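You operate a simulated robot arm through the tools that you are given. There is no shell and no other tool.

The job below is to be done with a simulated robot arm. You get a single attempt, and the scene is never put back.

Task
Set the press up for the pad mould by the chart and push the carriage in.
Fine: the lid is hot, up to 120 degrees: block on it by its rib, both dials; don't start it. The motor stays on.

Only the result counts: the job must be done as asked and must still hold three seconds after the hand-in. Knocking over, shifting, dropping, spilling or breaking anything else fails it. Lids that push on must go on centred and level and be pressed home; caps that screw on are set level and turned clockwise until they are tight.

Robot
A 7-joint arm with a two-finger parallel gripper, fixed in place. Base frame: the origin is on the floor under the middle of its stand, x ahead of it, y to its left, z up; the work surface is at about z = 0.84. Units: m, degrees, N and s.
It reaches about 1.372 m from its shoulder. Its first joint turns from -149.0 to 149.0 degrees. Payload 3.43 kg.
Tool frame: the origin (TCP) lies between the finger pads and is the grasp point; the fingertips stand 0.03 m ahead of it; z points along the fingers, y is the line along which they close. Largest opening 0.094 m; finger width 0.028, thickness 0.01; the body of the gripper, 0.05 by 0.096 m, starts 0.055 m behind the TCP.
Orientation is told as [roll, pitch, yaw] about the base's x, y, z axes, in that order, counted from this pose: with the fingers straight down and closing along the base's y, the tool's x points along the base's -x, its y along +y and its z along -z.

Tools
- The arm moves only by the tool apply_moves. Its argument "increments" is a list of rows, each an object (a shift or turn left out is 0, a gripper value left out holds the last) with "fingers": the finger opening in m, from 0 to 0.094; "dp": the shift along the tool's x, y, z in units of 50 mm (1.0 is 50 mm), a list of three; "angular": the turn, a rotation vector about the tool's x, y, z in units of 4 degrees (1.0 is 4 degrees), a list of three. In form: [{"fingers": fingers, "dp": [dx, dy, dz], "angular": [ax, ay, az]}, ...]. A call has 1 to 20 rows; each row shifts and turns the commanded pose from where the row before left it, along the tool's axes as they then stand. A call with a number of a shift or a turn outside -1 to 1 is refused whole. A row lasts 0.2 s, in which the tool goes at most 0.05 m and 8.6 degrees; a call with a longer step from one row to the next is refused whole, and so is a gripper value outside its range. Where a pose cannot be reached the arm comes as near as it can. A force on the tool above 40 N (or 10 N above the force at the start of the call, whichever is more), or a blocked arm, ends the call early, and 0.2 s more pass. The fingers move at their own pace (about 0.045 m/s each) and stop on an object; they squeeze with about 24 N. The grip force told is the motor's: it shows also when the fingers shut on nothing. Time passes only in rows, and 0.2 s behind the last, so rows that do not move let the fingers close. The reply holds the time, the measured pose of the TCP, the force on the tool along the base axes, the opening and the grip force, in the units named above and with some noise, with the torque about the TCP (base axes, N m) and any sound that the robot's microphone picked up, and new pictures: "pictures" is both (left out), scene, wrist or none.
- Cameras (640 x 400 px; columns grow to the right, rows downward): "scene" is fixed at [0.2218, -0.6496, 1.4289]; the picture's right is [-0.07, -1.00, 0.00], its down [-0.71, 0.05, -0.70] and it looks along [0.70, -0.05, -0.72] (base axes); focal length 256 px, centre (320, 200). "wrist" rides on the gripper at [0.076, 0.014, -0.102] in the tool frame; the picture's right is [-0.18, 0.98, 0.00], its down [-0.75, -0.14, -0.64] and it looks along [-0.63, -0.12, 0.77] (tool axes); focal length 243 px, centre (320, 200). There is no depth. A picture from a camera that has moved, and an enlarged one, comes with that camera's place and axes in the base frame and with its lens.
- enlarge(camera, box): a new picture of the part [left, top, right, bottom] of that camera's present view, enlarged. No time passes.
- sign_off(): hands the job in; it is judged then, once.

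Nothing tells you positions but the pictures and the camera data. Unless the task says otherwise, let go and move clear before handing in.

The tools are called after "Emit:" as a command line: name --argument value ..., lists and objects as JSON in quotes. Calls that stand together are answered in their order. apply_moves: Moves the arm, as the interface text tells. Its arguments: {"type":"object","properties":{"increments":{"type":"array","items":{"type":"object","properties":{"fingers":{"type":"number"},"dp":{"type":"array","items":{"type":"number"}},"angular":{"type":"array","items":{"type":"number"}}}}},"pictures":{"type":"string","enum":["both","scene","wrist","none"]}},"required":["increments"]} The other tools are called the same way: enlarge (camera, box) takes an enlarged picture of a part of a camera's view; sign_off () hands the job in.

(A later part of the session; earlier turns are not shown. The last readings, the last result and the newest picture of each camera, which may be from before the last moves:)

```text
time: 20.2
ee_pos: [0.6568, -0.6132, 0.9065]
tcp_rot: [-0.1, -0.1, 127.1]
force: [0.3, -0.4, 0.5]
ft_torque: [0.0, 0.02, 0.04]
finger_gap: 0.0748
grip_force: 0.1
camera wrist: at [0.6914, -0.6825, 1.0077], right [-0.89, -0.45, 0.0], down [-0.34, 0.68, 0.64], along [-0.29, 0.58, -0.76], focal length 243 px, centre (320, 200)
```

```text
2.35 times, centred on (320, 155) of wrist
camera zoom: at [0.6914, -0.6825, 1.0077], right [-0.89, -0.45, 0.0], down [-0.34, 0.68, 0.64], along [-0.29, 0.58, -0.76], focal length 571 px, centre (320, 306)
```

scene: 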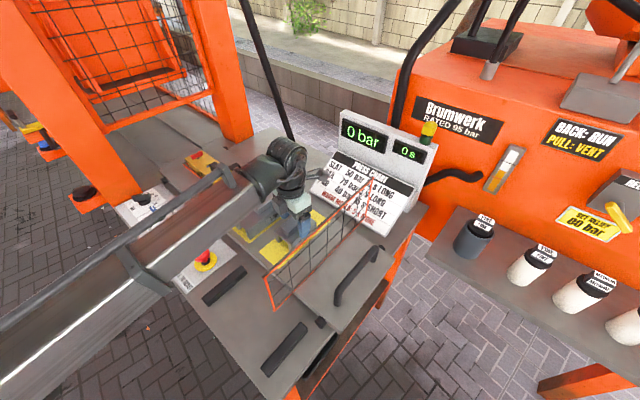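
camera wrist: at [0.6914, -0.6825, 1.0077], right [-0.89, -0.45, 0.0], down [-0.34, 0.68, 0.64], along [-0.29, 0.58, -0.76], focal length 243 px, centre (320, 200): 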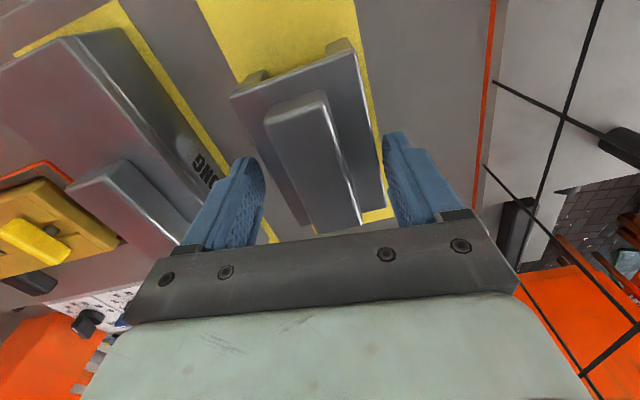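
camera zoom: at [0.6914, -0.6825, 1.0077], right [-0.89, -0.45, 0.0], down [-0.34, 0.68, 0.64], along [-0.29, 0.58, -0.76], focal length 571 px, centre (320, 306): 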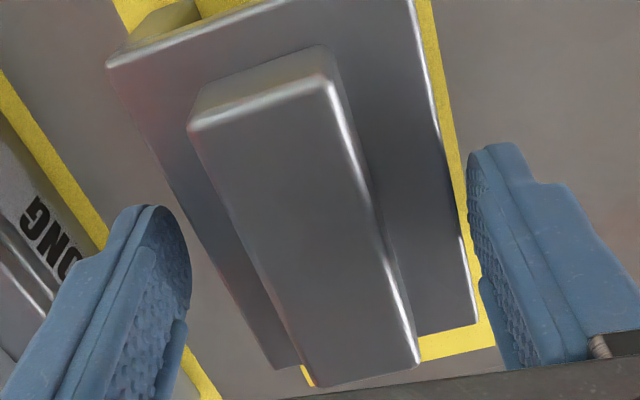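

With a 0.075 opening the tips sit outside the plate edges, so closing here could catch the plate instead of the rib. I'll rise, narrow the opening to 0.05 and come down inside the plate's width.

Emit:
apply_moves --increments '[{"dp": [0, 0, -0.25]}, {"dp": [0, 0, -0.25], "fingers": 0.05}, {"dp": [0, 0, 0]}, {"dp": [0, 0, 0]}, {"dp": [0, 0, 0.2]}, {"dp": [0, 0, 0.1]}, {"dp": [0, 0, 0]}]' --pictures "wrist"

Emit:
enlarge --camera "wrist" --box '[210, 70, 430, 240]'

```text
time: 21.8
ee_pos: [0.6564, -0.6129, 0.9165]
tcp_rot: [-0.1, -0.2, 127.1]
force: [-0.4, 0.2, 0.4]
ft_torque: [0.04, -0.01, 0.02]
finger_gap: 0.05
grip_force: 0.1
camera wrist: at [0.6915, -0.6828, 1.0178], right [-0.89, -0.45, 0.0], down [-0.34, 0.68, 0.64], along [-0.29, 0.58, -0.76], focal length 243 px, centre (320, 200)
```

wrist: 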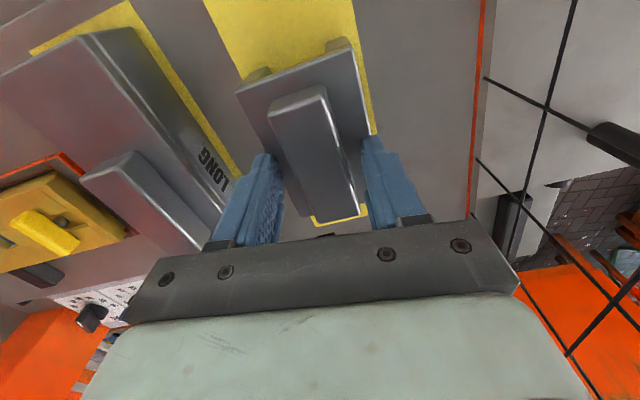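

```text
2.35 times, centred on (320, 155) of wrist
camera zoom: at [0.6915, -0.6828, 1.0178], right [-0.89, -0.45, 0.0], down [-0.34, 0.68, 0.64], along [-0.29, 0.58, -0.76], focal length 571 px, centre (320, 306)
```

zoom: 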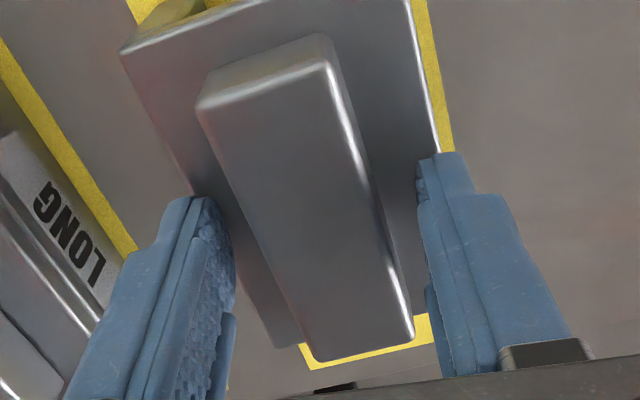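

Rib sits about 3 mm toward the left finger. I'll centre, then step down gently feeling for the plate.

Emit:
apply_moves --increments '[{"dp": [0, -0.06, 0]}, {"dp": [0, 0, 0.05]}, {"dp": [0, 0, 0.05]}, {"dp": [0, 0, 0.04]}, {"dp": [0, 0, 0]}]' --pictures "none"

Emit:
apply_moves --increments '[{"dp": [0, 0, 0.03]}, {"dp": [0, 0, 0]}]' --pictures "none"

Emit:
apply_moves --increments '[{"dp": [0, 0, 0.03]}, {"dp": [0, 0, 0]}]' --pictures "none"

```text
time: 22.8
ee_pos: [0.6585, -0.6116, 0.9147]
tcp_rot: [0.0, 0.0, 127.2]
force: [-2.8, 5.2, 12.4]
ft_torque: [-0.04, 0.35, -0.16]
finger_gap: 0.0494
grip_force: 0.0
stopped in row 4: the force on the tool passed its limit at 46 N (the readings are from after the stop); the commanded pose is now the measured one
```

```text
time: 23.6
ee_pos: [0.6597, -0.612, 0.9139]
tcp_rot: [0.1, 0.1, 127.1]
force: [-2.9, 4.0, 12.8]
ft_torque: [0.09, 0.3, -0.09]
finger_gap: 0.0496
grip_force: 0.1
stopped in row 2: the force on the tool passed its limit at 41 N (the readings are from after the stop); the commanded pose is now the measured one
```

```text
time: 24.2
ee_pos: [0.6597, -0.6127, 0.9145]
tcp_rot: [-0.1, 0.2, 127.1]
force: [-0.6, 5.4, 39.5]
ft_torque: [0.19, 0.65, -0.35]
finger_gap: 0.0494
grip_force: 0.0
```

Contact found with the tips at z≈0.8845: that is the plate top, a bit higher than my camera estimate. I'll lift 3–4 mm clear of the plate and close on the rib.

Emit:
apply_moves --increments '[{"dp": [0, 0, -0.07]}, {"dp": [0, 0, 0], "fingers": 0.03}, {"dp": [0, 0, 0], "fingers": 0.0}, {"dp": [0, 0, 0]}, {"dp": [0, 0, 0]}, {"dp": [0, 0, 0]}]' --pictures "both"

Emit:
enlarge --camera "wrist" --box '[210, 70, 430, 240]'

```text
time: 25.6
ee_pos: [0.66, -0.6116, 0.9147]
tcp_rot: [0.0, 0.0, 127.1]
force: [-0.6, 0.3, -5.3]
ft_torque: [0.03, -0.01, -0.02]
finger_gap: 0.0299
grip_force: 23.9
camera wrist: at [0.6942, -0.6816, 1.0162], right [-0.9, -0.45, 0.0], down [-0.34, 0.69, 0.64], along [-0.29, 0.57, -0.77], focal length 243 px, centre (320, 200)
```

scene: 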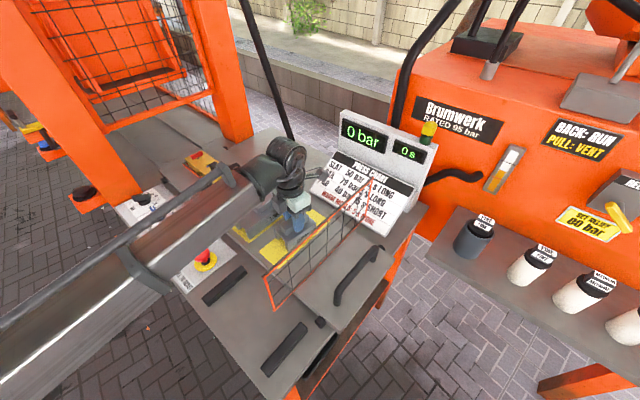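
wrist: 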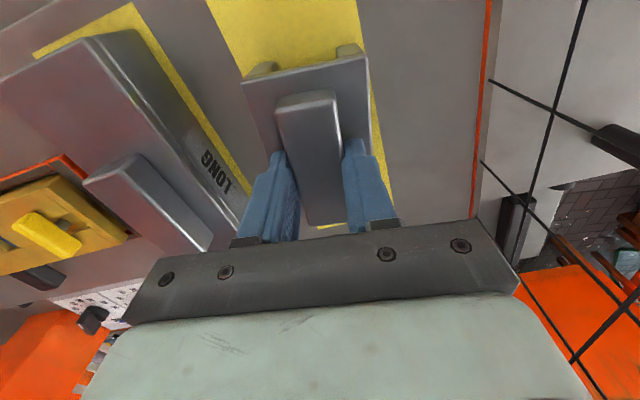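

```text
2.35 times, centred on (320, 155) of wrist
camera zoom: at [0.6942, -0.6816, 1.0162], right [-0.9, -0.45, 0.0], down [-0.34, 0.69, 0.64], along [-0.29, 0.57, -0.77], focal length 571 px, centre (320, 306)
```

zoom: 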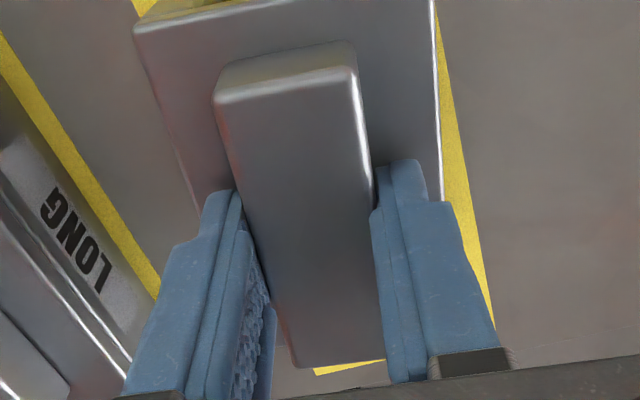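

The rib is gripped (gap 0.030, 24 N) and the block squared itself to the fingers. I'll lift straight up, gently.

Emit:
apply_moves --increments '[{"dp": [0, 0, -0.1]}, {"dp": [0, 0, -0.2]}, {"dp": [0, 0, -0.4]}, {"dp": [0, 0, -0.5]}, {"dp": [0, 0, -0.5]}, {"dp": [0, 0, -0.5]}, {"dp": [0, 0, -0.5]}, {"dp": [0, 0, -0.3]}, {"dp": [0, 0, 0]}]' --pictures "both"

Emit:
enlarge --camera "wrist" --box '[210, 70, 430, 240]'

Emit:
enlarge --camera "scene" --box '[230, 110, 350, 230]'

```text
time: 27.6
ee_pos: [0.6589, -0.6127, 1.064]
tcp_rot: [-0.2, 0.0, 127.1]
force: [0.7, 0.6, -5.1]
ft_torque: [0.01, -0.01, -0.01]
finger_gap: 0.0299
grip_force: 24.0
camera wrist: at [0.6932, -0.6817, 1.1661], right [-0.9, -0.45, 0.0], down [-0.34, 0.69, 0.64], along [-0.29, 0.57, -0.77], focal length 243 px, centre (320, 200)
```

scene: 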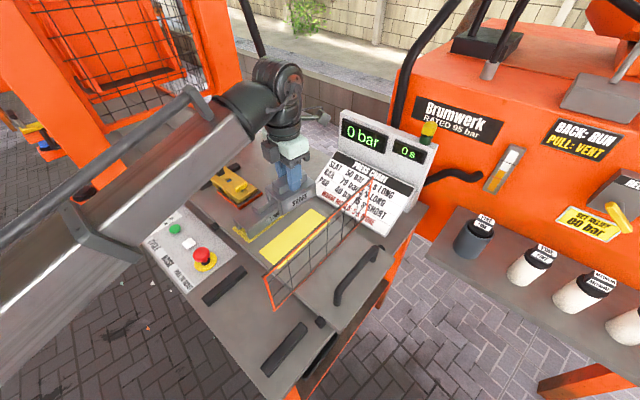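
wrist: 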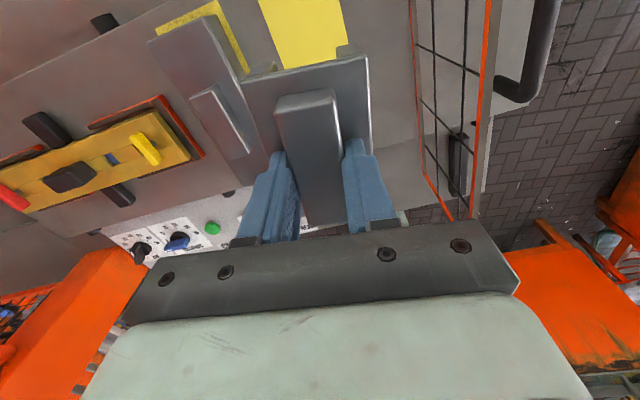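

```text
2.35 times, centred on (320, 155) of wrist
camera zoom: at [0.6932, -0.6817, 1.1661], right [-0.9, -0.45, 0.0], down [-0.34, 0.69, 0.64], along [-0.29, 0.57, -0.77], focal length 571 px, centre (320, 306)
```

zoom: 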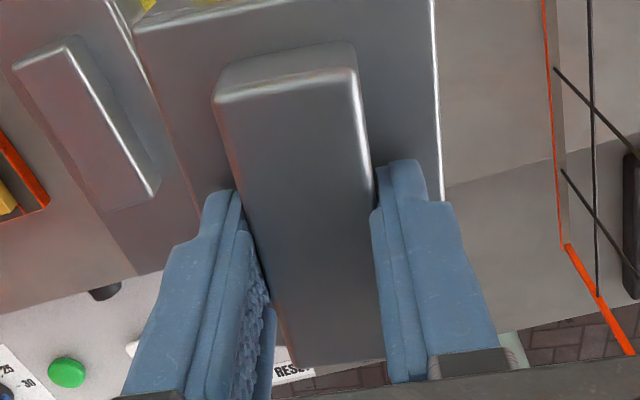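

```text
3.33 times, centred on (290, 170) of scene
camera zoom: at [0.2218, -0.6496, 1.4289], right [-0.07, -1.0, 0.0], down [-0.71, 0.05, -0.7], along [0.7, -0.05, -0.72], focal length 853 px, centre (420, 300)
```

zoom: 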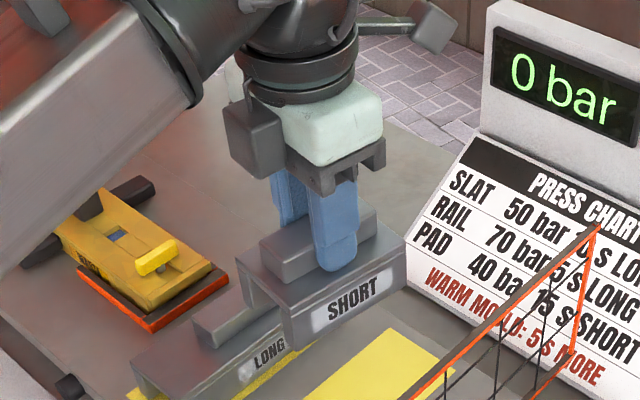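

The block hangs level and centred in the grip (about 0.5 kg). Next I carry it along the press axis to above the mould at safe height.

Emit:
apply_moves --increments '[{"dp": [-0.03, -0.2, 0]}, {"dp": [-0.06, -0.4, 0]}, {"dp": [-0.084, -0.605, 0]}, {"dp": [-0.084, -0.605, 0]}, {"dp": [-0.084, -0.605, 0]}, {"dp": [-0.084, -0.605, 0]}, {"dp": [-0.084, -0.605, 0]}, {"dp": [-0.084, -0.605, 0]}, {"dp": [-0.084, -0.605, 0]}, {"dp": [-0.084, -0.605, 0]}, {"dp": [-0.084, -0.605, 0]}, {"dp": [-0.084, -0.605, 0]}, {"dp": [-0.05, -0.4, 0]}, {"dp": [-0.03, -0.2, 0]}, {"dp": [0, 0, 0]}]' --pictures "scene"

```text
time: 30.8
ee_pos: [0.9185, -0.3539, 1.0644]
tcp_rot: [-0.1, 0.1, 127.2]
force: [0.1, 0.9, -5.3]
ft_torque: [0.01, 0.01, -0.01]
finger_gap: 0.0297
grip_force: 24.2
```

scene: 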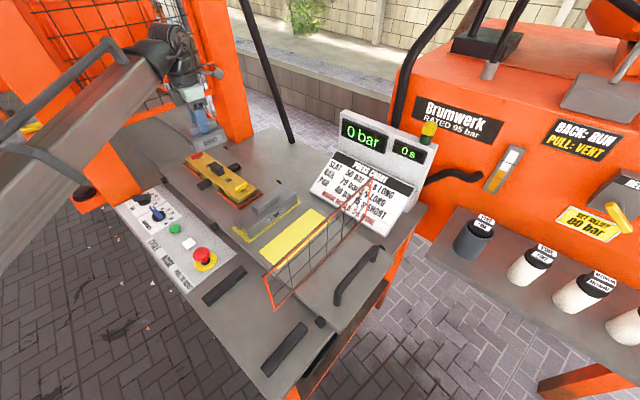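

Block is over the mould. Now I turn it back to yaw 45° so it lies lengthwise on the mould.

Emit:
apply_moves --increments '[{"angular": [0, 0, 0.7]}, {"angular": [0, 0, 1]}, {"angular": [0, 0, 1]}, {"angular": [0, 0, 1]}, {"angular": [0, 0, 1]}, {"angular": [0, 0, 1]}, {"angular": [0, 0, 1]}, {"angular": [0, 0, 1]}, {"angular": [0, 0, 1]}, {"angular": [0, 0, 1]}, {"angular": [0, 0, 1]}, {"angular": [0, 0, 1]}, {"angular": [0, 0, 1]}, {"angular": [0, 0, 1]}, {"angular": [0, 0, 1]}, {"angular": [0, 0, 1]}, {"angular": [0, 0, 1]}, {"angular": [0, 0, 1]}, {"angular": [0, 0, 1]}, {"angular": [0, 0, 1]}]' --pictures "none"

Emit:
apply_moves --increments '[{"angular": [0, 0, 0.85]}, {"dp": [0, 0, 0]}]' --pictures "both"

Emit:
enlarge --camera "wrist" --box '[200, 0, 440, 235]'

Emit:
enlarge --camera "scene" --box '[160, 90, 270, 210]'

```text
time: 35.0
ee_pos: [0.9178, -0.3536, 1.0651]
tcp_rot: [-0.1, -0.1, 48.2]
force: [0.1, -0.3, -5.9]
ft_torque: [-0.01, 0.01, -0.02]
finger_gap: 0.0298
grip_force: 24.0
```

```text
time: 35.6
ee_pos: [0.9173, -0.3535, 1.0652]
tcp_rot: [-0.1, 0.0, 45.0]
force: [-0.1, -0.2, -5.3]
ft_torque: [0.03, -0.02, 0.05]
finger_gap: 0.03
grip_force: 24.4
camera wrist: at [0.8537, -0.3966, 1.1664], right [-0.56, 0.83, 0.0], down [0.63, 0.43, 0.64], along [0.53, 0.36, -0.77], focal length 243 px, centre (320, 200)
```

scene: 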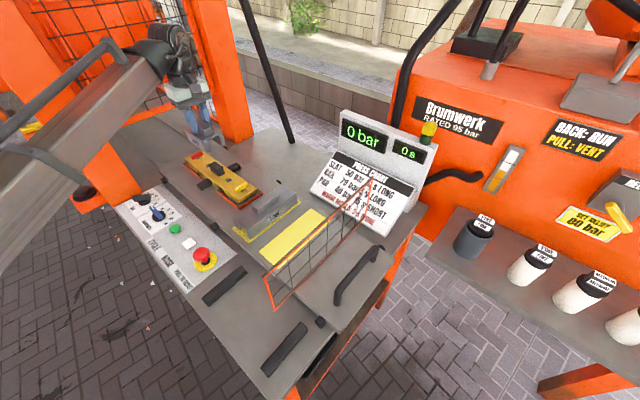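
wrist: 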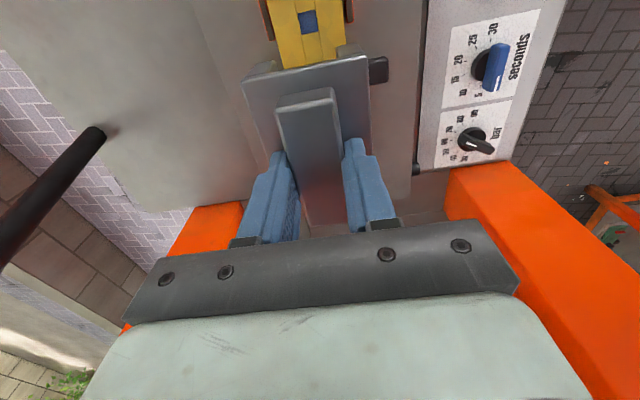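

```text
1.70 times, centred on (320, 118) of wrist
camera zoom: at [0.8537, -0.3966, 1.1664], right [-0.56, 0.83, 0.0], down [0.63, 0.43, 0.64], along [0.53, 0.36, -0.77], focal length 413 px, centre (320, 340)
```

zoom: 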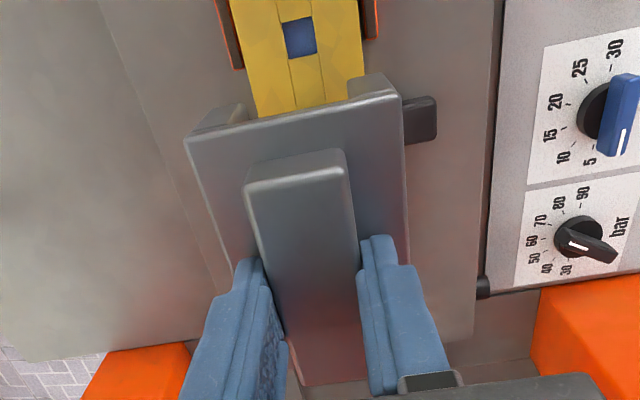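

```text
3.33 times, centred on (215, 150) of scene
camera zoom: at [0.2218, -0.6496, 1.4289], right [-0.07, -1.0, 0.0], down [-0.71, 0.05, -0.7], along [0.7, -0.05, -0.72], focal length 853 px, centre (670, 367)
```

zoom: 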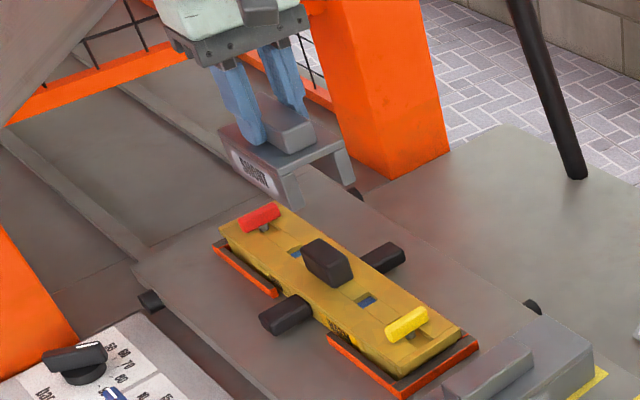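

The lid's centreline lies within 1 mm of the gripper's, and the block is centred over the knob. I'll lower it most of the way and look.

Emit:
apply_moves --increments '[{"dp": [0, 0, 0.3]}, {"dp": [0, 0, 0.4]}, {"dp": [0, 0, 0.4]}, {"dp": [0, 0, 0.4]}, {"dp": [0, 0, 0.3]}, {"dp": [0, 0, 0.1]}, {"dp": [0, 0, 0]}]' --pictures "both"

Emit:
enlarge --camera "scene" --box '[170, 120, 270, 210]'

Emit:
enlarge --camera "wrist" --box '[200, 0, 440, 150]'

```text
time: 37.2
ee_pos: [0.9186, -0.353, 0.9689]
tcp_rot: [0.0, 0.1, 44.9]
force: [0.0, 0.4, -5.3]
ft_torque: [0.05, -0.01, -0.01]
finger_gap: 0.0298
grip_force: 24.5
camera wrist: at [0.8538, -0.3967, 1.0714], right [-0.56, 0.83, 0.0], down [0.63, 0.43, 0.64], along [0.53, 0.36, -0.77], focal length 243 px, centre (320, 200)
```

scene: 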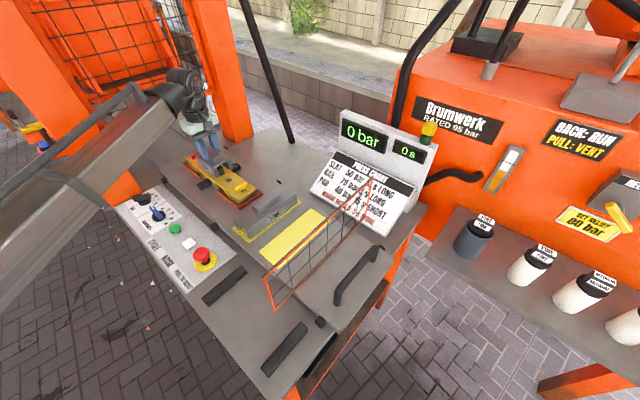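
wrist: 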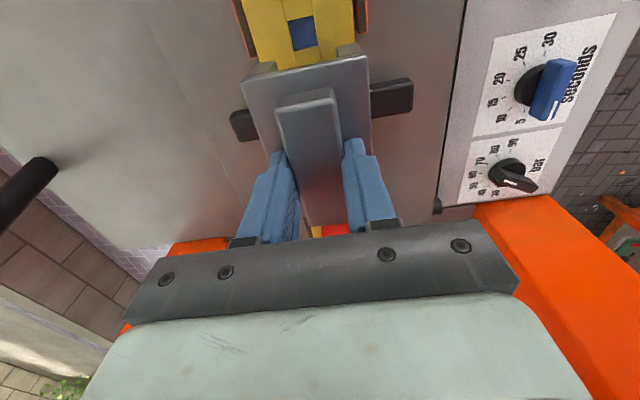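

```text
4.44 times, centred on (220, 165) of scene
camera zoom: at [0.2218, -0.6496, 1.4289], right [-0.07, -1.0, 0.0], down [-0.71, 0.05, -0.7], along [0.7, -0.05, -0.72], focal length 1137 px, centre (764, 356)
```

zoom: 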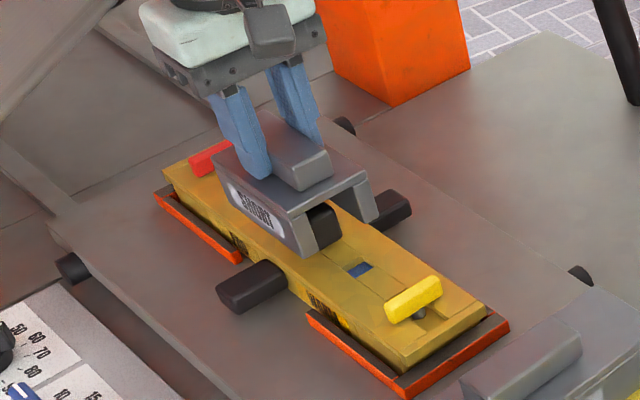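

```text
2.67 times, centred on (320, 75) of wrist
camera zoom: at [0.8538, -0.3967, 1.0714], right [-0.56, 0.83, 0.0], down [0.63, 0.43, 0.64], along [0.53, 0.36, -0.77], focal length 647 px, centre (320, 533)
```

zoom: 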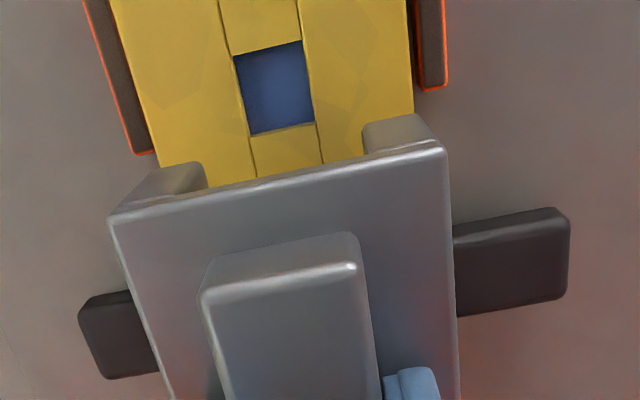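

The SHORT block straddles the knob cleanly, centred on the lid. I'll lower in small steps until it takes weight.

Emit:
apply_moves --increments '[{"dp": [0, 0, 0.06]}, {"dp": [0, 0, 0.06]}, {"dp": [0, 0, 0.06]}, {"dp": [0, 0, 0]}]' --pictures "none"

Emit:
apply_moves --increments '[{"dp": [0, 0, 0.04]}, {"dp": [0, 0, 0.04]}, {"dp": [0, 0, 0]}]' --pictures "none"

```text
time: 38.2
ee_pos: [0.9172, -0.3532, 0.9607]
tcp_rot: [-0.2, 0.0, 44.9]
force: [0.9, 0.3, -5.9]
ft_torque: [0.01, -0.03, 0.04]
finger_gap: 0.0302
grip_force: 23.5
```

```text
time: 39.0
ee_pos: [0.9186, -0.3531, 0.9565]
tcp_rot: [-0.1, -0.1, 44.9]
force: [-0.1, 0.0, -4.5]
ft_torque: [0.03, -0.01, 0.01]
finger_gap: 0.0298
grip_force: 23.8
```

Emit:
apply_moves --increments '[{"dp": [0, 0, 0.03]}, {"dp": [0, 0, 0.03]}, {"dp": [0, 0, 0]}]' --pictures "none"

Emit:
apply_moves --increments '[{"dp": [0, 0, 0.02]}, {"dp": [0, 0, 0]}]' --pictures "none"

Emit:
apply_moves --increments '[{"dp": [0, 0, 0.02]}, {"dp": [0, 0, 0]}]' --pictures "both"

```text
time: 39.8
ee_pos: [0.9184, -0.3542, 0.9541]
tcp_rot: [-0.2, 0.1, 44.9]
force: [-0.6, 0.6, -4.7]
ft_torque: [0.04, -0.01, 0.0]
finger_gap: 0.0298
grip_force: 24.0
```

```text
time: 40.4
ee_pos: [0.918, -0.3539, 0.9528]
tcp_rot: [-0.1, 0.1, 44.9]
force: [-0.2, -0.3, -4.9]
ft_torque: [0.01, 0.02, 0.02]
finger_gap: 0.0297
grip_force: 24.0
```

```text
time: 41.0
ee_pos: [0.9173, -0.3541, 0.9515]
tcp_rot: [-0.1, -0.1, 44.9]
force: [-0.1, 0.2, -4.9]
ft_torque: [0.01, 0.01, 0.0]
finger_gap: 0.03
grip_force: 24.1
camera wrist: at [0.8538, -0.3971, 1.0532], right [-0.56, 0.83, 0.0], down [0.63, 0.43, 0.64], along [0.53, 0.36, -0.77], focal length 243 px, centre (320, 200)
```

scene: 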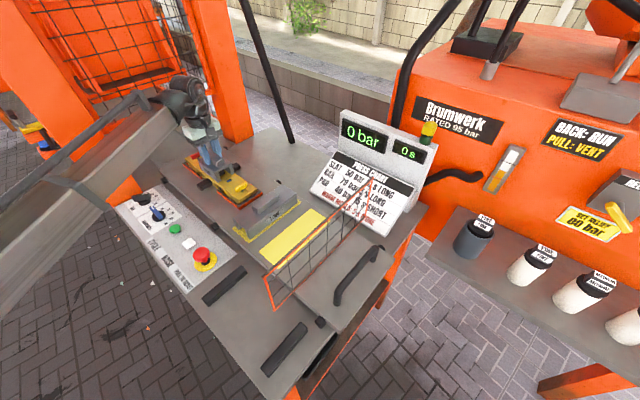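
wrist: 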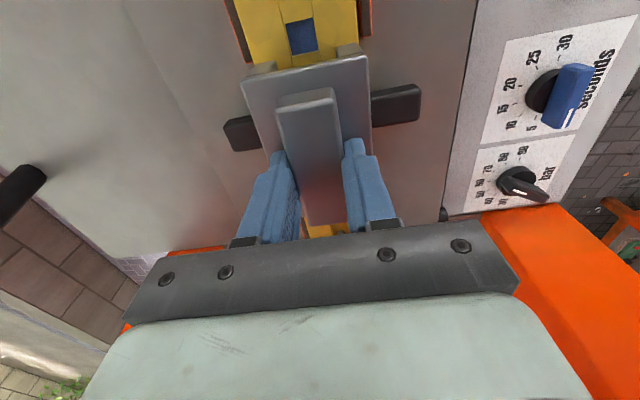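

Not yet seated: the block's full weight is still on the gripper at TCP z 0.9515. I'll look at the gap from the side.

Emit:
enlarge --camera "scene" --box '[185, 140, 255, 200]'

Emit:
enlarge --camera "wrist" --box '[220, 0, 420, 125]'

Emit:
apply_moves --increments '[{"dp": [0, 0, 0.03]}, {"dp": [0, 0, 0]}]' --pictures "none"

Emit:
apply_moves --increments '[{"dp": [0, 0, 0.03]}, {"dp": [0, 0, 0]}]' --pictures "none"

```text
6.67 times, centred on (220, 170) of scene
camera zoom: at [0.2218, -0.6496, 1.4289], right [-0.07, -1.0, 0.0], down [-0.71, 0.05, -0.7], along [0.7, -0.05, -0.72], focal length 1706 px, centre (987, 400)
```

zoom: 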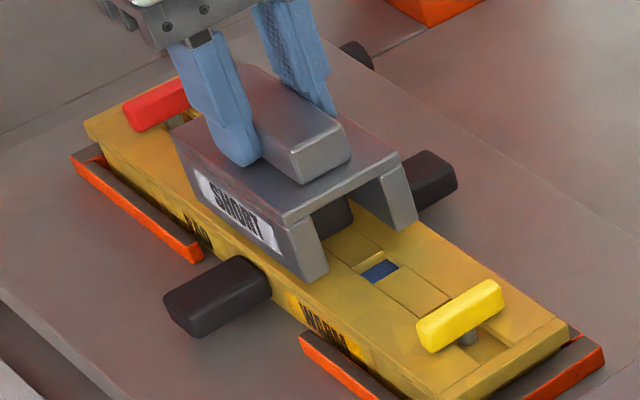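

```text
3.20 times, centred on (320, 62) of wrist
camera zoom: at [0.8538, -0.3971, 1.0532], right [-0.56, 0.83, 0.0], down [0.63, 0.43, 0.64], along [0.53, 0.36, -0.77], focal length 776 px, centre (320, 640)
```

zoom: 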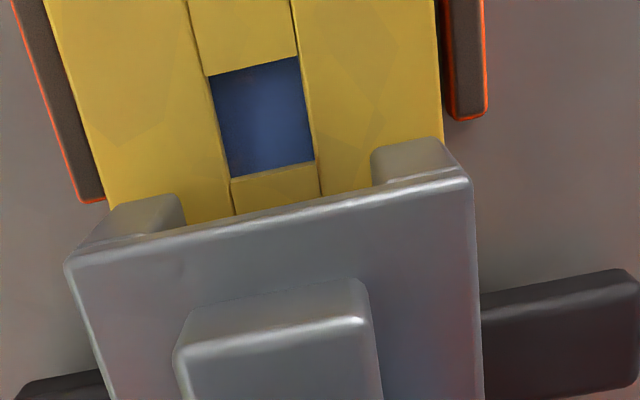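

```text
time: 41.6
ee_pos: [0.9187, -0.3536, 0.9505]
tcp_rot: [-0.2, 0.0, 45.0]
force: [-0.2, -0.5, -4.8]
ft_torque: [-0.01, 0.0, 0.01]
finger_gap: 0.0296
grip_force: 23.9
```

```text
time: 42.2
ee_pos: [0.918, -0.3529, 0.9485]
tcp_rot: [-0.1, 0.1, 44.9]
force: [0.4, 0.1, -5.0]
ft_torque: [0.02, -0.01, 0.02]
finger_gap: 0.0298
grip_force: 23.5
```

Emit:
apply_moves --increments '[{"dp": [0, 0, 0.03]}, {"dp": [0, 0, 0]}]' --pictures "none"

Emit:
apply_moves --increments '[{"dp": [0, 0, 0.02]}, {"dp": [0, 0, 0]}]' --pictures "none"

Emit:
apply_moves --increments '[{"dp": [0, 0, 0.02]}, {"dp": [0, 0, 0]}]' --pictures "scene"

Emit:
enlarge --camera "scene" --box '[200, 150, 250, 190]'

```text
time: 42.8
ee_pos: [0.9179, -0.3528, 0.9489]
tcp_rot: [-0.1, -0.1, 44.9]
force: [0.0, -0.6, -5.8]
ft_torque: [0.01, 0.03, 0.01]
finger_gap: 0.0298
grip_force: 24.0
```

```text
time: 43.4
ee_pos: [0.9193, -0.3535, 0.9458]
tcp_rot: [-0.1, 0.0, 45.0]
force: [-0.1, -1.0, -4.2]
ft_torque: [-0.06, 0.11, 0.02]
finger_gap: 0.0299
grip_force: 24.1
```

```text
time: 44.0
ee_pos: [0.9178, -0.3537, 0.9465]
tcp_rot: [-0.2, 0.0, 44.9]
force: [1.0, -0.4, 7.9]
ft_torque: [-0.31, 0.57, 0.04]
finger_gap: 0.0298
grip_force: 24.2
```

scene: 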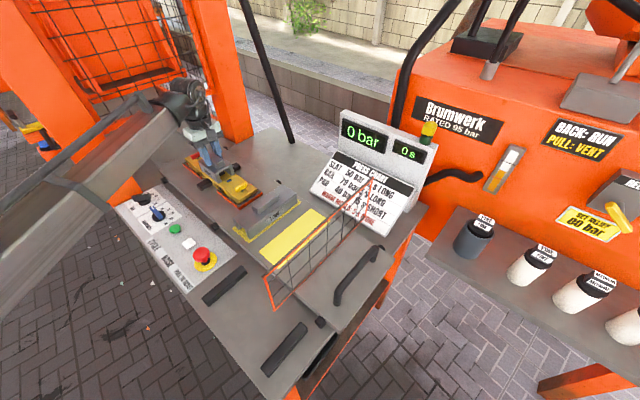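

```text
10.00 times, centred on (225, 170) of scene
camera zoom: at [0.2218, -0.6496, 1.4289], right [-0.07, -1.0, 0.0], down [-0.71, 0.05, -0.7], along [0.7, -0.05, -0.72], focal length 2558 px, centre (1270, 500)
```

zoom: 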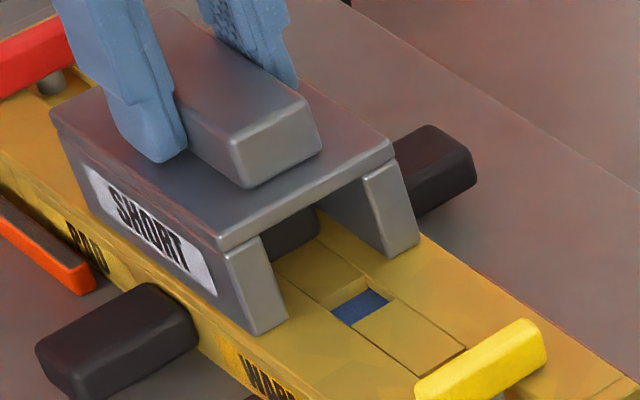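

The block is now bearing on the lid (force flipped from -5 to +8 N). I'll open slightly, and check it sits flat before rising.

Emit:
apply_moves --increments '[{"dp": [0, 0, -0.01]}, {"fingers": 0.034}, {"fingers": 0.04}, {"fingers": 0.05}, {"dp": [0, 0, 0]}, {"dp": [0, 0, 0]}]' --pictures "both"

Emit:
enlarge --camera "scene" --box '[200, 150, 250, 190]'

Emit:
enlarge --camera "wrist" --box '[220, 0, 420, 240]'

```text
time: 45.4
ee_pos: [0.9182, -0.3538, 0.9456]
tcp_rot: [0.0, 0.0, 44.9]
force: [0.8, -1.0, 2.3]
ft_torque: [0.0, -0.03, 0.0]
finger_gap: 0.0491
grip_force: 0.0
camera wrist: at [0.8538, -0.3966, 1.0477], right [-0.56, 0.83, 0.0], down [0.63, 0.43, 0.64], along [0.53, 0.36, -0.77], focal length 243 px, centre (320, 200)
```

scene: 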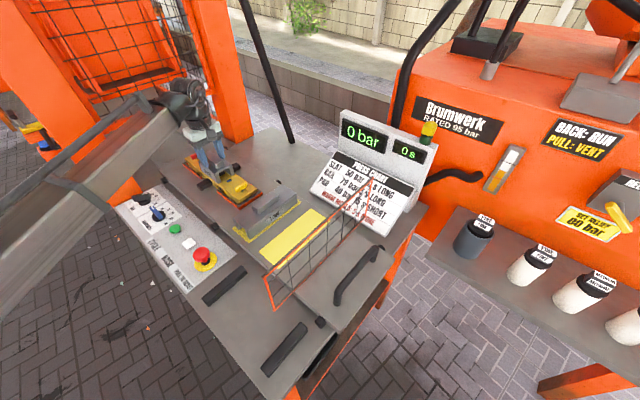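
wrist: 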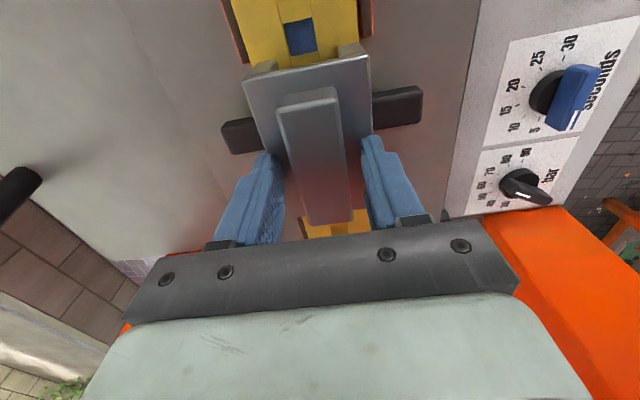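

```text
10.00 times, centred on (225, 170) of scene
camera zoom: at [0.2218, -0.6496, 1.4289], right [-0.07, -1.0, 0.0], down [-0.71, 0.05, -0.7], along [0.7, -0.05, -0.72], focal length 2558 px, centre (1270, 500)
```

zoom: 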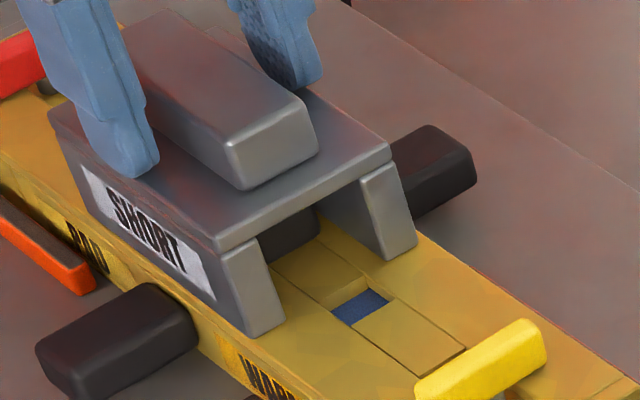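

```text
1.67 times, centred on (320, 120) of wrist
camera zoom: at [0.8538, -0.3966, 1.0477], right [-0.56, 0.83, 0.0], down [0.63, 0.43, 0.64], along [0.53, 0.36, -0.77], focal length 404 px, centre (320, 333)
```

zoom: 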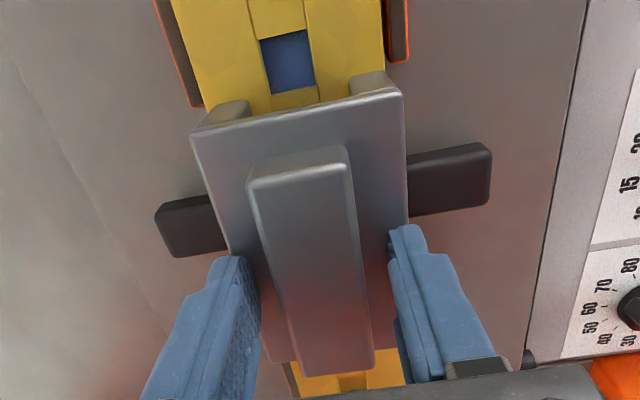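

The block sits flat on the lid, fingers clear. I'll rise straight up and look at the dials.

Emit:
apply_moves --increments '[{"dp": [0, 0, -0.1]}, {"dp": [0, 0, -0.3]}, {"dp": [0, 0, -0.6]}, {"dp": [0, 0, -0.6]}, {"dp": [0, 0, -0.6]}, {"dp": [0, 0, 0]}]' --pictures "both"

Emit:
enlarge --camera "wrist" --box '[400, 0, 560, 180]'

Emit:
enlarge --camera "scene" --box '[185, 140, 255, 200]'

Emit:
enlarge --camera "scene" --box '[100, 160, 190, 230]'

```text
time: 46.8
ee_pos: [0.9185, -0.3536, 1.0554]
tcp_rot: [-0.1, -0.1, 44.9]
force: [0.0, 0.8, -0.9]
ft_torque: [0.06, -0.01, 0.0]
finger_gap: 0.05
grip_force: 0.1
camera wrist: at [0.8543, -0.3973, 1.1572], right [-0.56, 0.83, 0.0], down [0.63, 0.43, 0.64], along [0.53, 0.36, -0.77], focal length 243 px, centre (320, 200)
```

scene: 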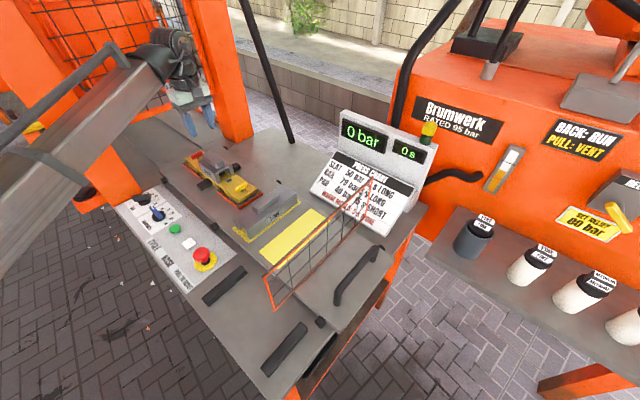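
wrist: 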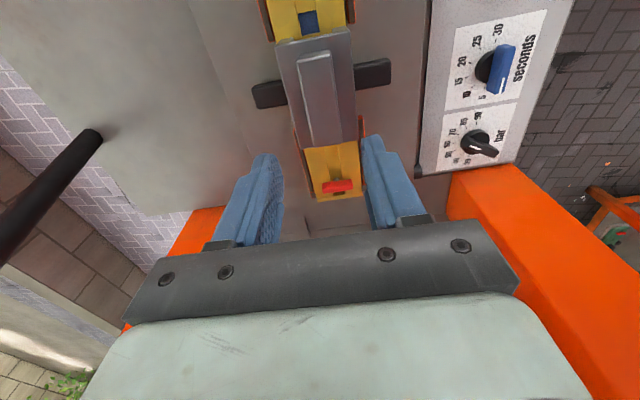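

```text
2.22 times, centred on (480, 90) of wrist
camera zoom: at [0.8543, -0.3973, 1.1572], right [-0.56, 0.83, 0.0], down [0.63, 0.43, 0.64], along [0.53, 0.36, -0.77], focal length 539 px, centre (-36, 444)
```

zoom: 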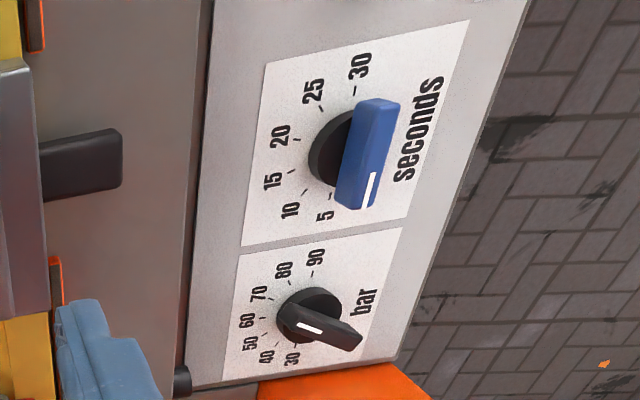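

```text
6.67 times, centred on (220, 170) of scene
camera zoom: at [0.2218, -0.6496, 1.4289], right [-0.07, -1.0, 0.0], down [-0.71, 0.05, -0.7], along [0.7, -0.05, -0.72], focal length 1706 px, centre (987, 400)
```

zoom: 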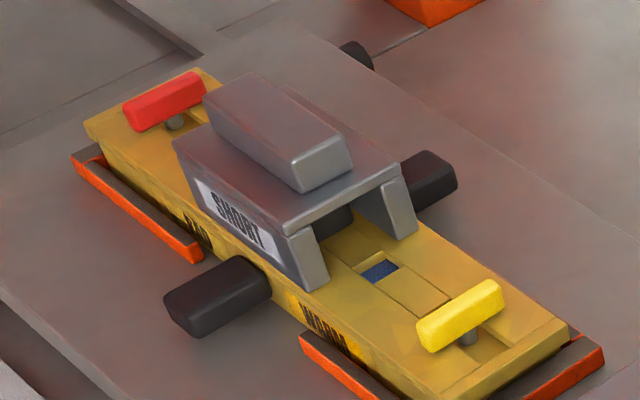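

```text
5.71 times, centred on (145, 195) of scene
camera zoom: at [0.2218, -0.6496, 1.4289], right [-0.07, -1.0, 0.0], down [-0.71, 0.05, -0.7], along [0.7, -0.05, -0.72], focal length 1462 px, centre (1320, 229)
```

zoom: 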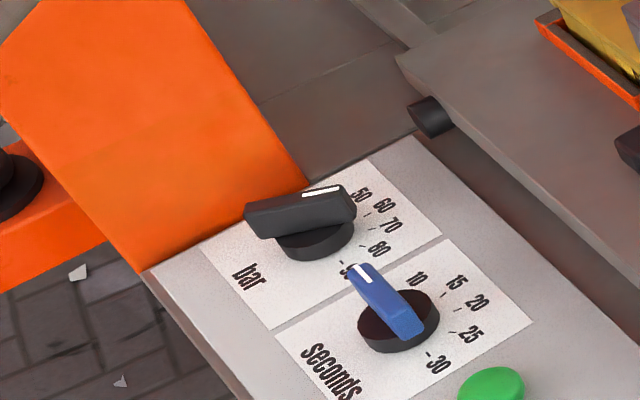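

The SHORT block sits square on the mould. Next I need the exact dial angles, so I'll zoom on both.

Emit:
enlarge --camera "wrist" --box '[432, 105, 522, 178]'

Emit:
enlarge --camera "wrist" --box '[440, 10, 550, 110]'

```text
5.48 times, centred on (477, 142) of wrist
camera zoom: at [0.8543, -0.3973, 1.1572], right [-0.56, 0.83, 0.0], down [0.63, 0.43, 0.64], along [0.53, 0.36, -0.77], focal length 1329 px, centre (-540, 520)
```

zoom: 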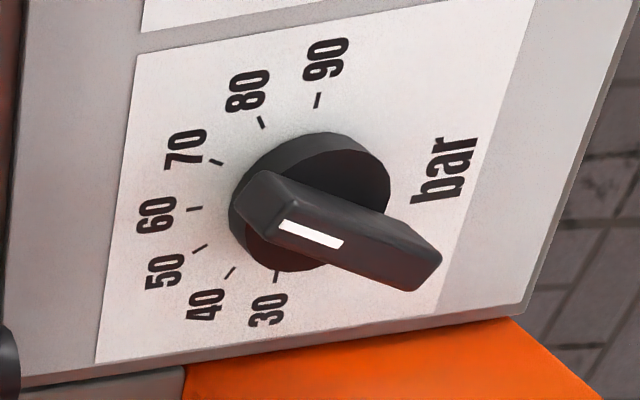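

```text
4.00 times, centred on (495, 60) of wrist
camera zoom: at [0.8543, -0.3973, 1.1572], right [-0.56, 0.83, 0.0], down [0.63, 0.43, 0.64], along [0.53, 0.36, -0.77], focal length 970 px, centre (-380, 760)
```

zoom: 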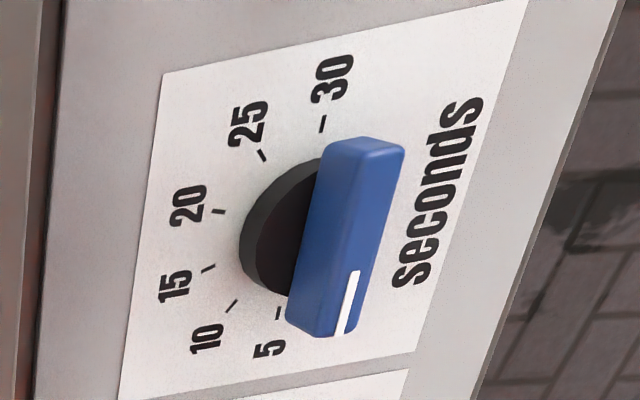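

I worked out both dials from the tick marks. BAR is centred near (0.860, -0.103) and points at 70, with ticks every 30°, so 40 bar is 90° counter-clockwise. SECONDS is centred near (0.785, -0.178) and points at 5, with ticks every 36°, so 20 s is 108° clockwise. I'll hover over the seconds dial first.

Emit:
apply_moves --increments '[{"dp": [-0.075, 0.5475, 0.1375]}, {"dp": [-0.075, 0.5475, 0.1375]}, {"dp": [-0.075, 0.5475, 0.1375]}, {"dp": [-0.075, 0.5475, 0.1375]}, {"dp": [-0.075, 0.5475, 0.1375]}, {"dp": [-0.075, 0.5475, 0.1375]}, {"dp": [-0.075, 0.5475, 0.1375]}, {"dp": [-0.075, 0.5475, 0.1375]}, {"dp": [0, 0, 0]}]' --pictures "both"

Emit:
enlarge --camera "wrist" --box '[220, 60, 440, 240]'

Emit:
enlarge --camera "scene" --box '[0, 40, 260, 260]'

```text
time: 48.8
ee_pos: [0.7849, -0.1764, 1.0001]
tcp_rot: [-0.2, -0.1, 44.8]
force: [-0.7, -0.4, -0.4]
ft_torque: [0.01, 0.02, -0.01]
finger_gap: 0.0499
grip_force: 0.0
camera wrist: at [0.7205, -0.2202, 1.1018], right [-0.56, 0.83, 0.0], down [0.63, 0.43, 0.64], along [0.53, 0.36, -0.77], focal length 243 px, centre (320, 200)
```

scene: 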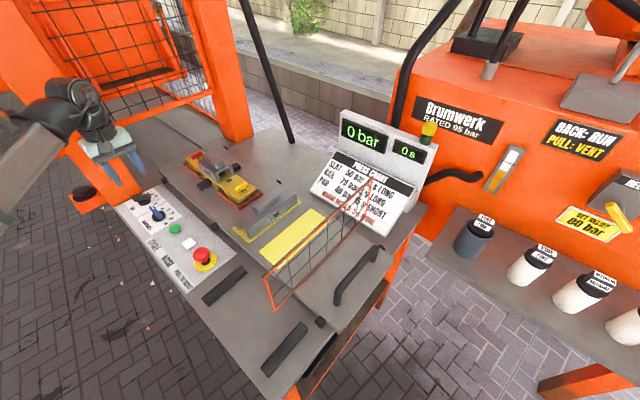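
wrist: 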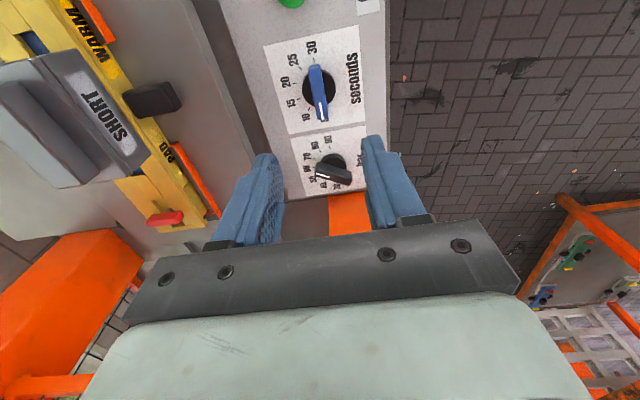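

```text
2.22 times, centred on (330, 150) of wrist
camera zoom: at [0.7205, -0.2202, 1.1018], right [-0.56, 0.83, 0.0], down [0.63, 0.43, 0.64], along [0.53, 0.36, -0.77], focal length 539 px, centre (298, 311)
```

zoom: 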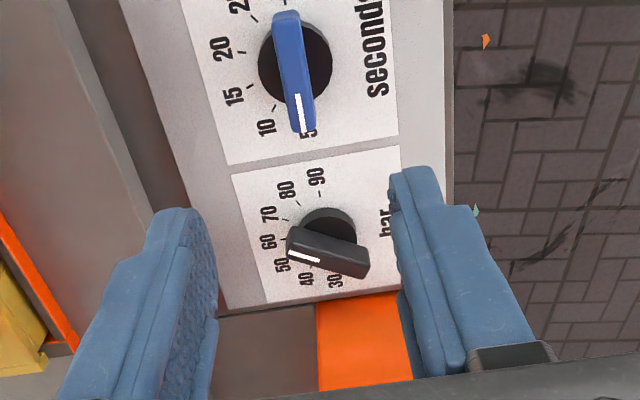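

```text
1.82 times, centred on (130, 150) of scene
camera zoom: at [0.2218, -0.6496, 1.4289], right [-0.07, -1.0, 0.0], down [-0.71, 0.05, -0.7], along [0.7, -0.05, -0.72], focal length 465 px, centre (666, 291)
```

zoom: 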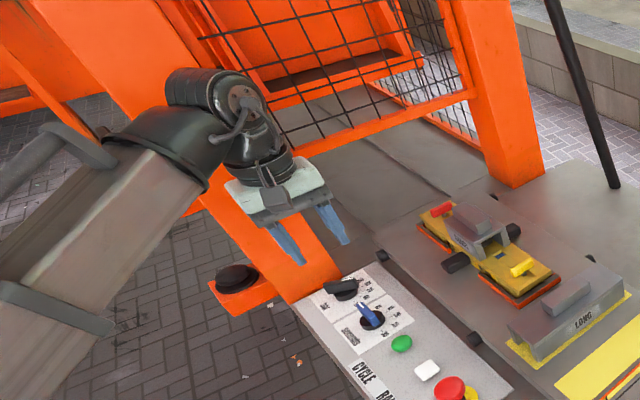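

The gripper is right above the seconds dial and already parallel to its handle. I'll lower to just above it and test whether the tool can turn clockwise freely here.

Emit:
apply_moves --increments '[{"dp": [0, 0, 0.5]}, {"dp": [0, 0, 0.5]}, {"dp": [0, 0, 0.5]}, {"dp": [0, 0, 0.5]}, {"dp": [0, 0, 0]}, {"angular": [0, 0, 1]}, {"angular": [0, 0, 1]}, {"angular": [0, 0, 1]}, {"angular": [0, 0, 1]}, {"angular": [0, 0, 1]}, {"angular": [0, 0, 1]}, {"dp": [0, 0, 0]}]' --pictures "scene"

Emit:
enlarge --camera "scene" --box '[0, 60, 200, 230]'

```text
time: 51.4
ee_pos: [0.7849, -0.1766, 0.9]
tcp_rot: [0.0, -0.1, 20.8]
force: [-0.8, -0.1, -0.8]
ft_torque: [0.01, -0.01, -0.01]
finger_gap: 0.0498
grip_force: 0.0
```

scene: 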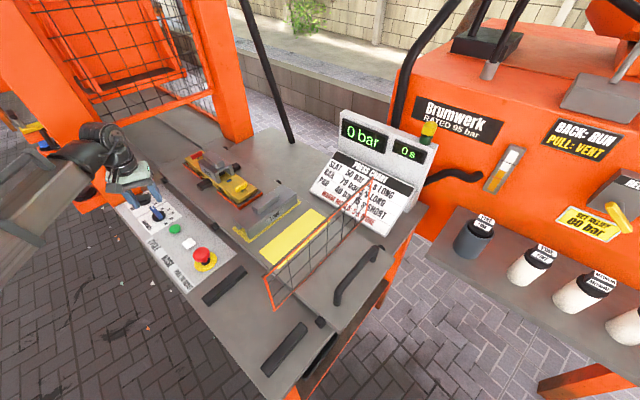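

```text
2.35 times, centred on (100, 145) of scene
camera zoom: at [0.2218, -0.6496, 1.4289], right [-0.07, -1.0, 0.0], down [-0.71, 0.05, -0.7], along [0.7, -0.05, -0.72], focal length 602 px, centre (838, 329)
```

zoom: 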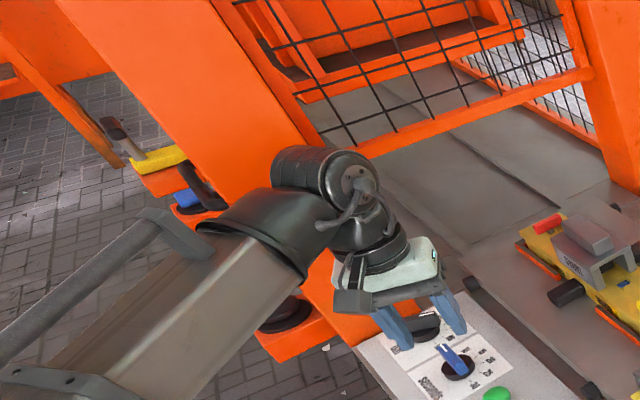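

Emit:
apply_moves --increments '[{"angular": [0, 0, 1]}, {"angular": [0, 0, 1]}, {"angular": [0, 0, 1]}, {"angular": [0, 0, 1]}, {"dp": [0, 0, 0]}]' --pictures "none"

Emit:
apply_moves --increments '[{"angular": [0, 0, 0.5]}, {"angular": [0, 0, 0.5]}, {"angular": [0, 0, 0.5]}, {"angular": [0, 0, 0.5]}, {"dp": [0, 0, 0]}]' --pictures "scene"

Emit:
enlarge --camera "scene" --box '[20, 90, 180, 220]'

```text
time: 52.6
ee_pos: [0.7852, -0.1765, 0.9012]
tcp_rot: [0.1, -0.1, 4.7]
force: [0.0, 0.7, -0.1]
ft_torque: [0.01, -0.02, -0.03]
finger_gap: 0.0502
grip_force: 0.0
```

```text
time: 53.8
ee_pos: [0.7846, -0.177, 0.9006]
tcp_rot: [0.0, -0.1, -3.2]
force: [-0.4, 0.1, -0.5]
ft_torque: [-0.01, 0.04, 0.01]
finger_gap: 0.05
grip_force: 0.0
```

scene: 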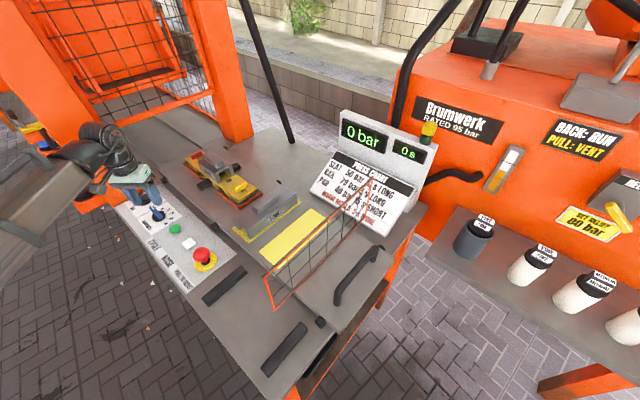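

```text
3.08 times, centred on (100, 155) of scene
camera zoom: at [0.2218, -0.6496, 1.4289], right [-0.07, -1.0, 0.0], down [-0.71, 0.05, -0.7], along [0.7, -0.05, -0.72], focal length 787 px, centre (997, 338)
```

zoom: 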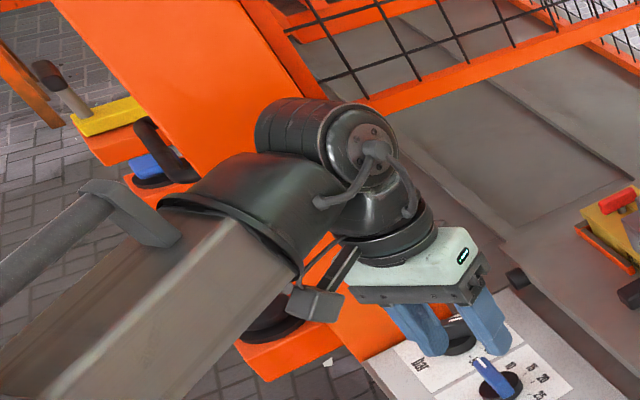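

Still free at -3°. I'll continue the test rotation in small steps.

Emit:
apply_moves --increments '[{"angular": [0, 0, 0.5]}, {"angular": [0, 0, 0.5]}, {"angular": [0, 0, 0.5]}, {"angular": [0, 0, 0.5]}, {"dp": [0, 0, 0]}]' --pictures "none"

Emit:
apply_moves --increments '[{"angular": [0, 0, 0.5]}, {"angular": [0, 0, 0.5]}, {"angular": [0, 0, 0.5]}, {"angular": [0, 0, 0.5]}, {"angular": [0, 0, 0.5]}, {"angular": [0, 0, 0.5]}, {"dp": [0, 0, 0]}]' --pictures "none"

```text
time: 55.0
ee_pos: [0.7856, -0.1766, 0.9006]
tcp_rot: [0.0, -0.2, -11.1]
force: [0.6, -0.2, -0.4]
ft_torque: [0.01, -0.01, -0.02]
finger_gap: 0.0501
grip_force: 0.0
```

```text
time: 56.6
ee_pos: [0.7852, -0.1769, 0.9008]
tcp_rot: [0.0, -0.1, -23.1]
force: [-0.1, 0.0, -0.4]
ft_torque: [0.0, 0.03, 0.01]
finger_gap: 0.0499
grip_force: 0.0
```

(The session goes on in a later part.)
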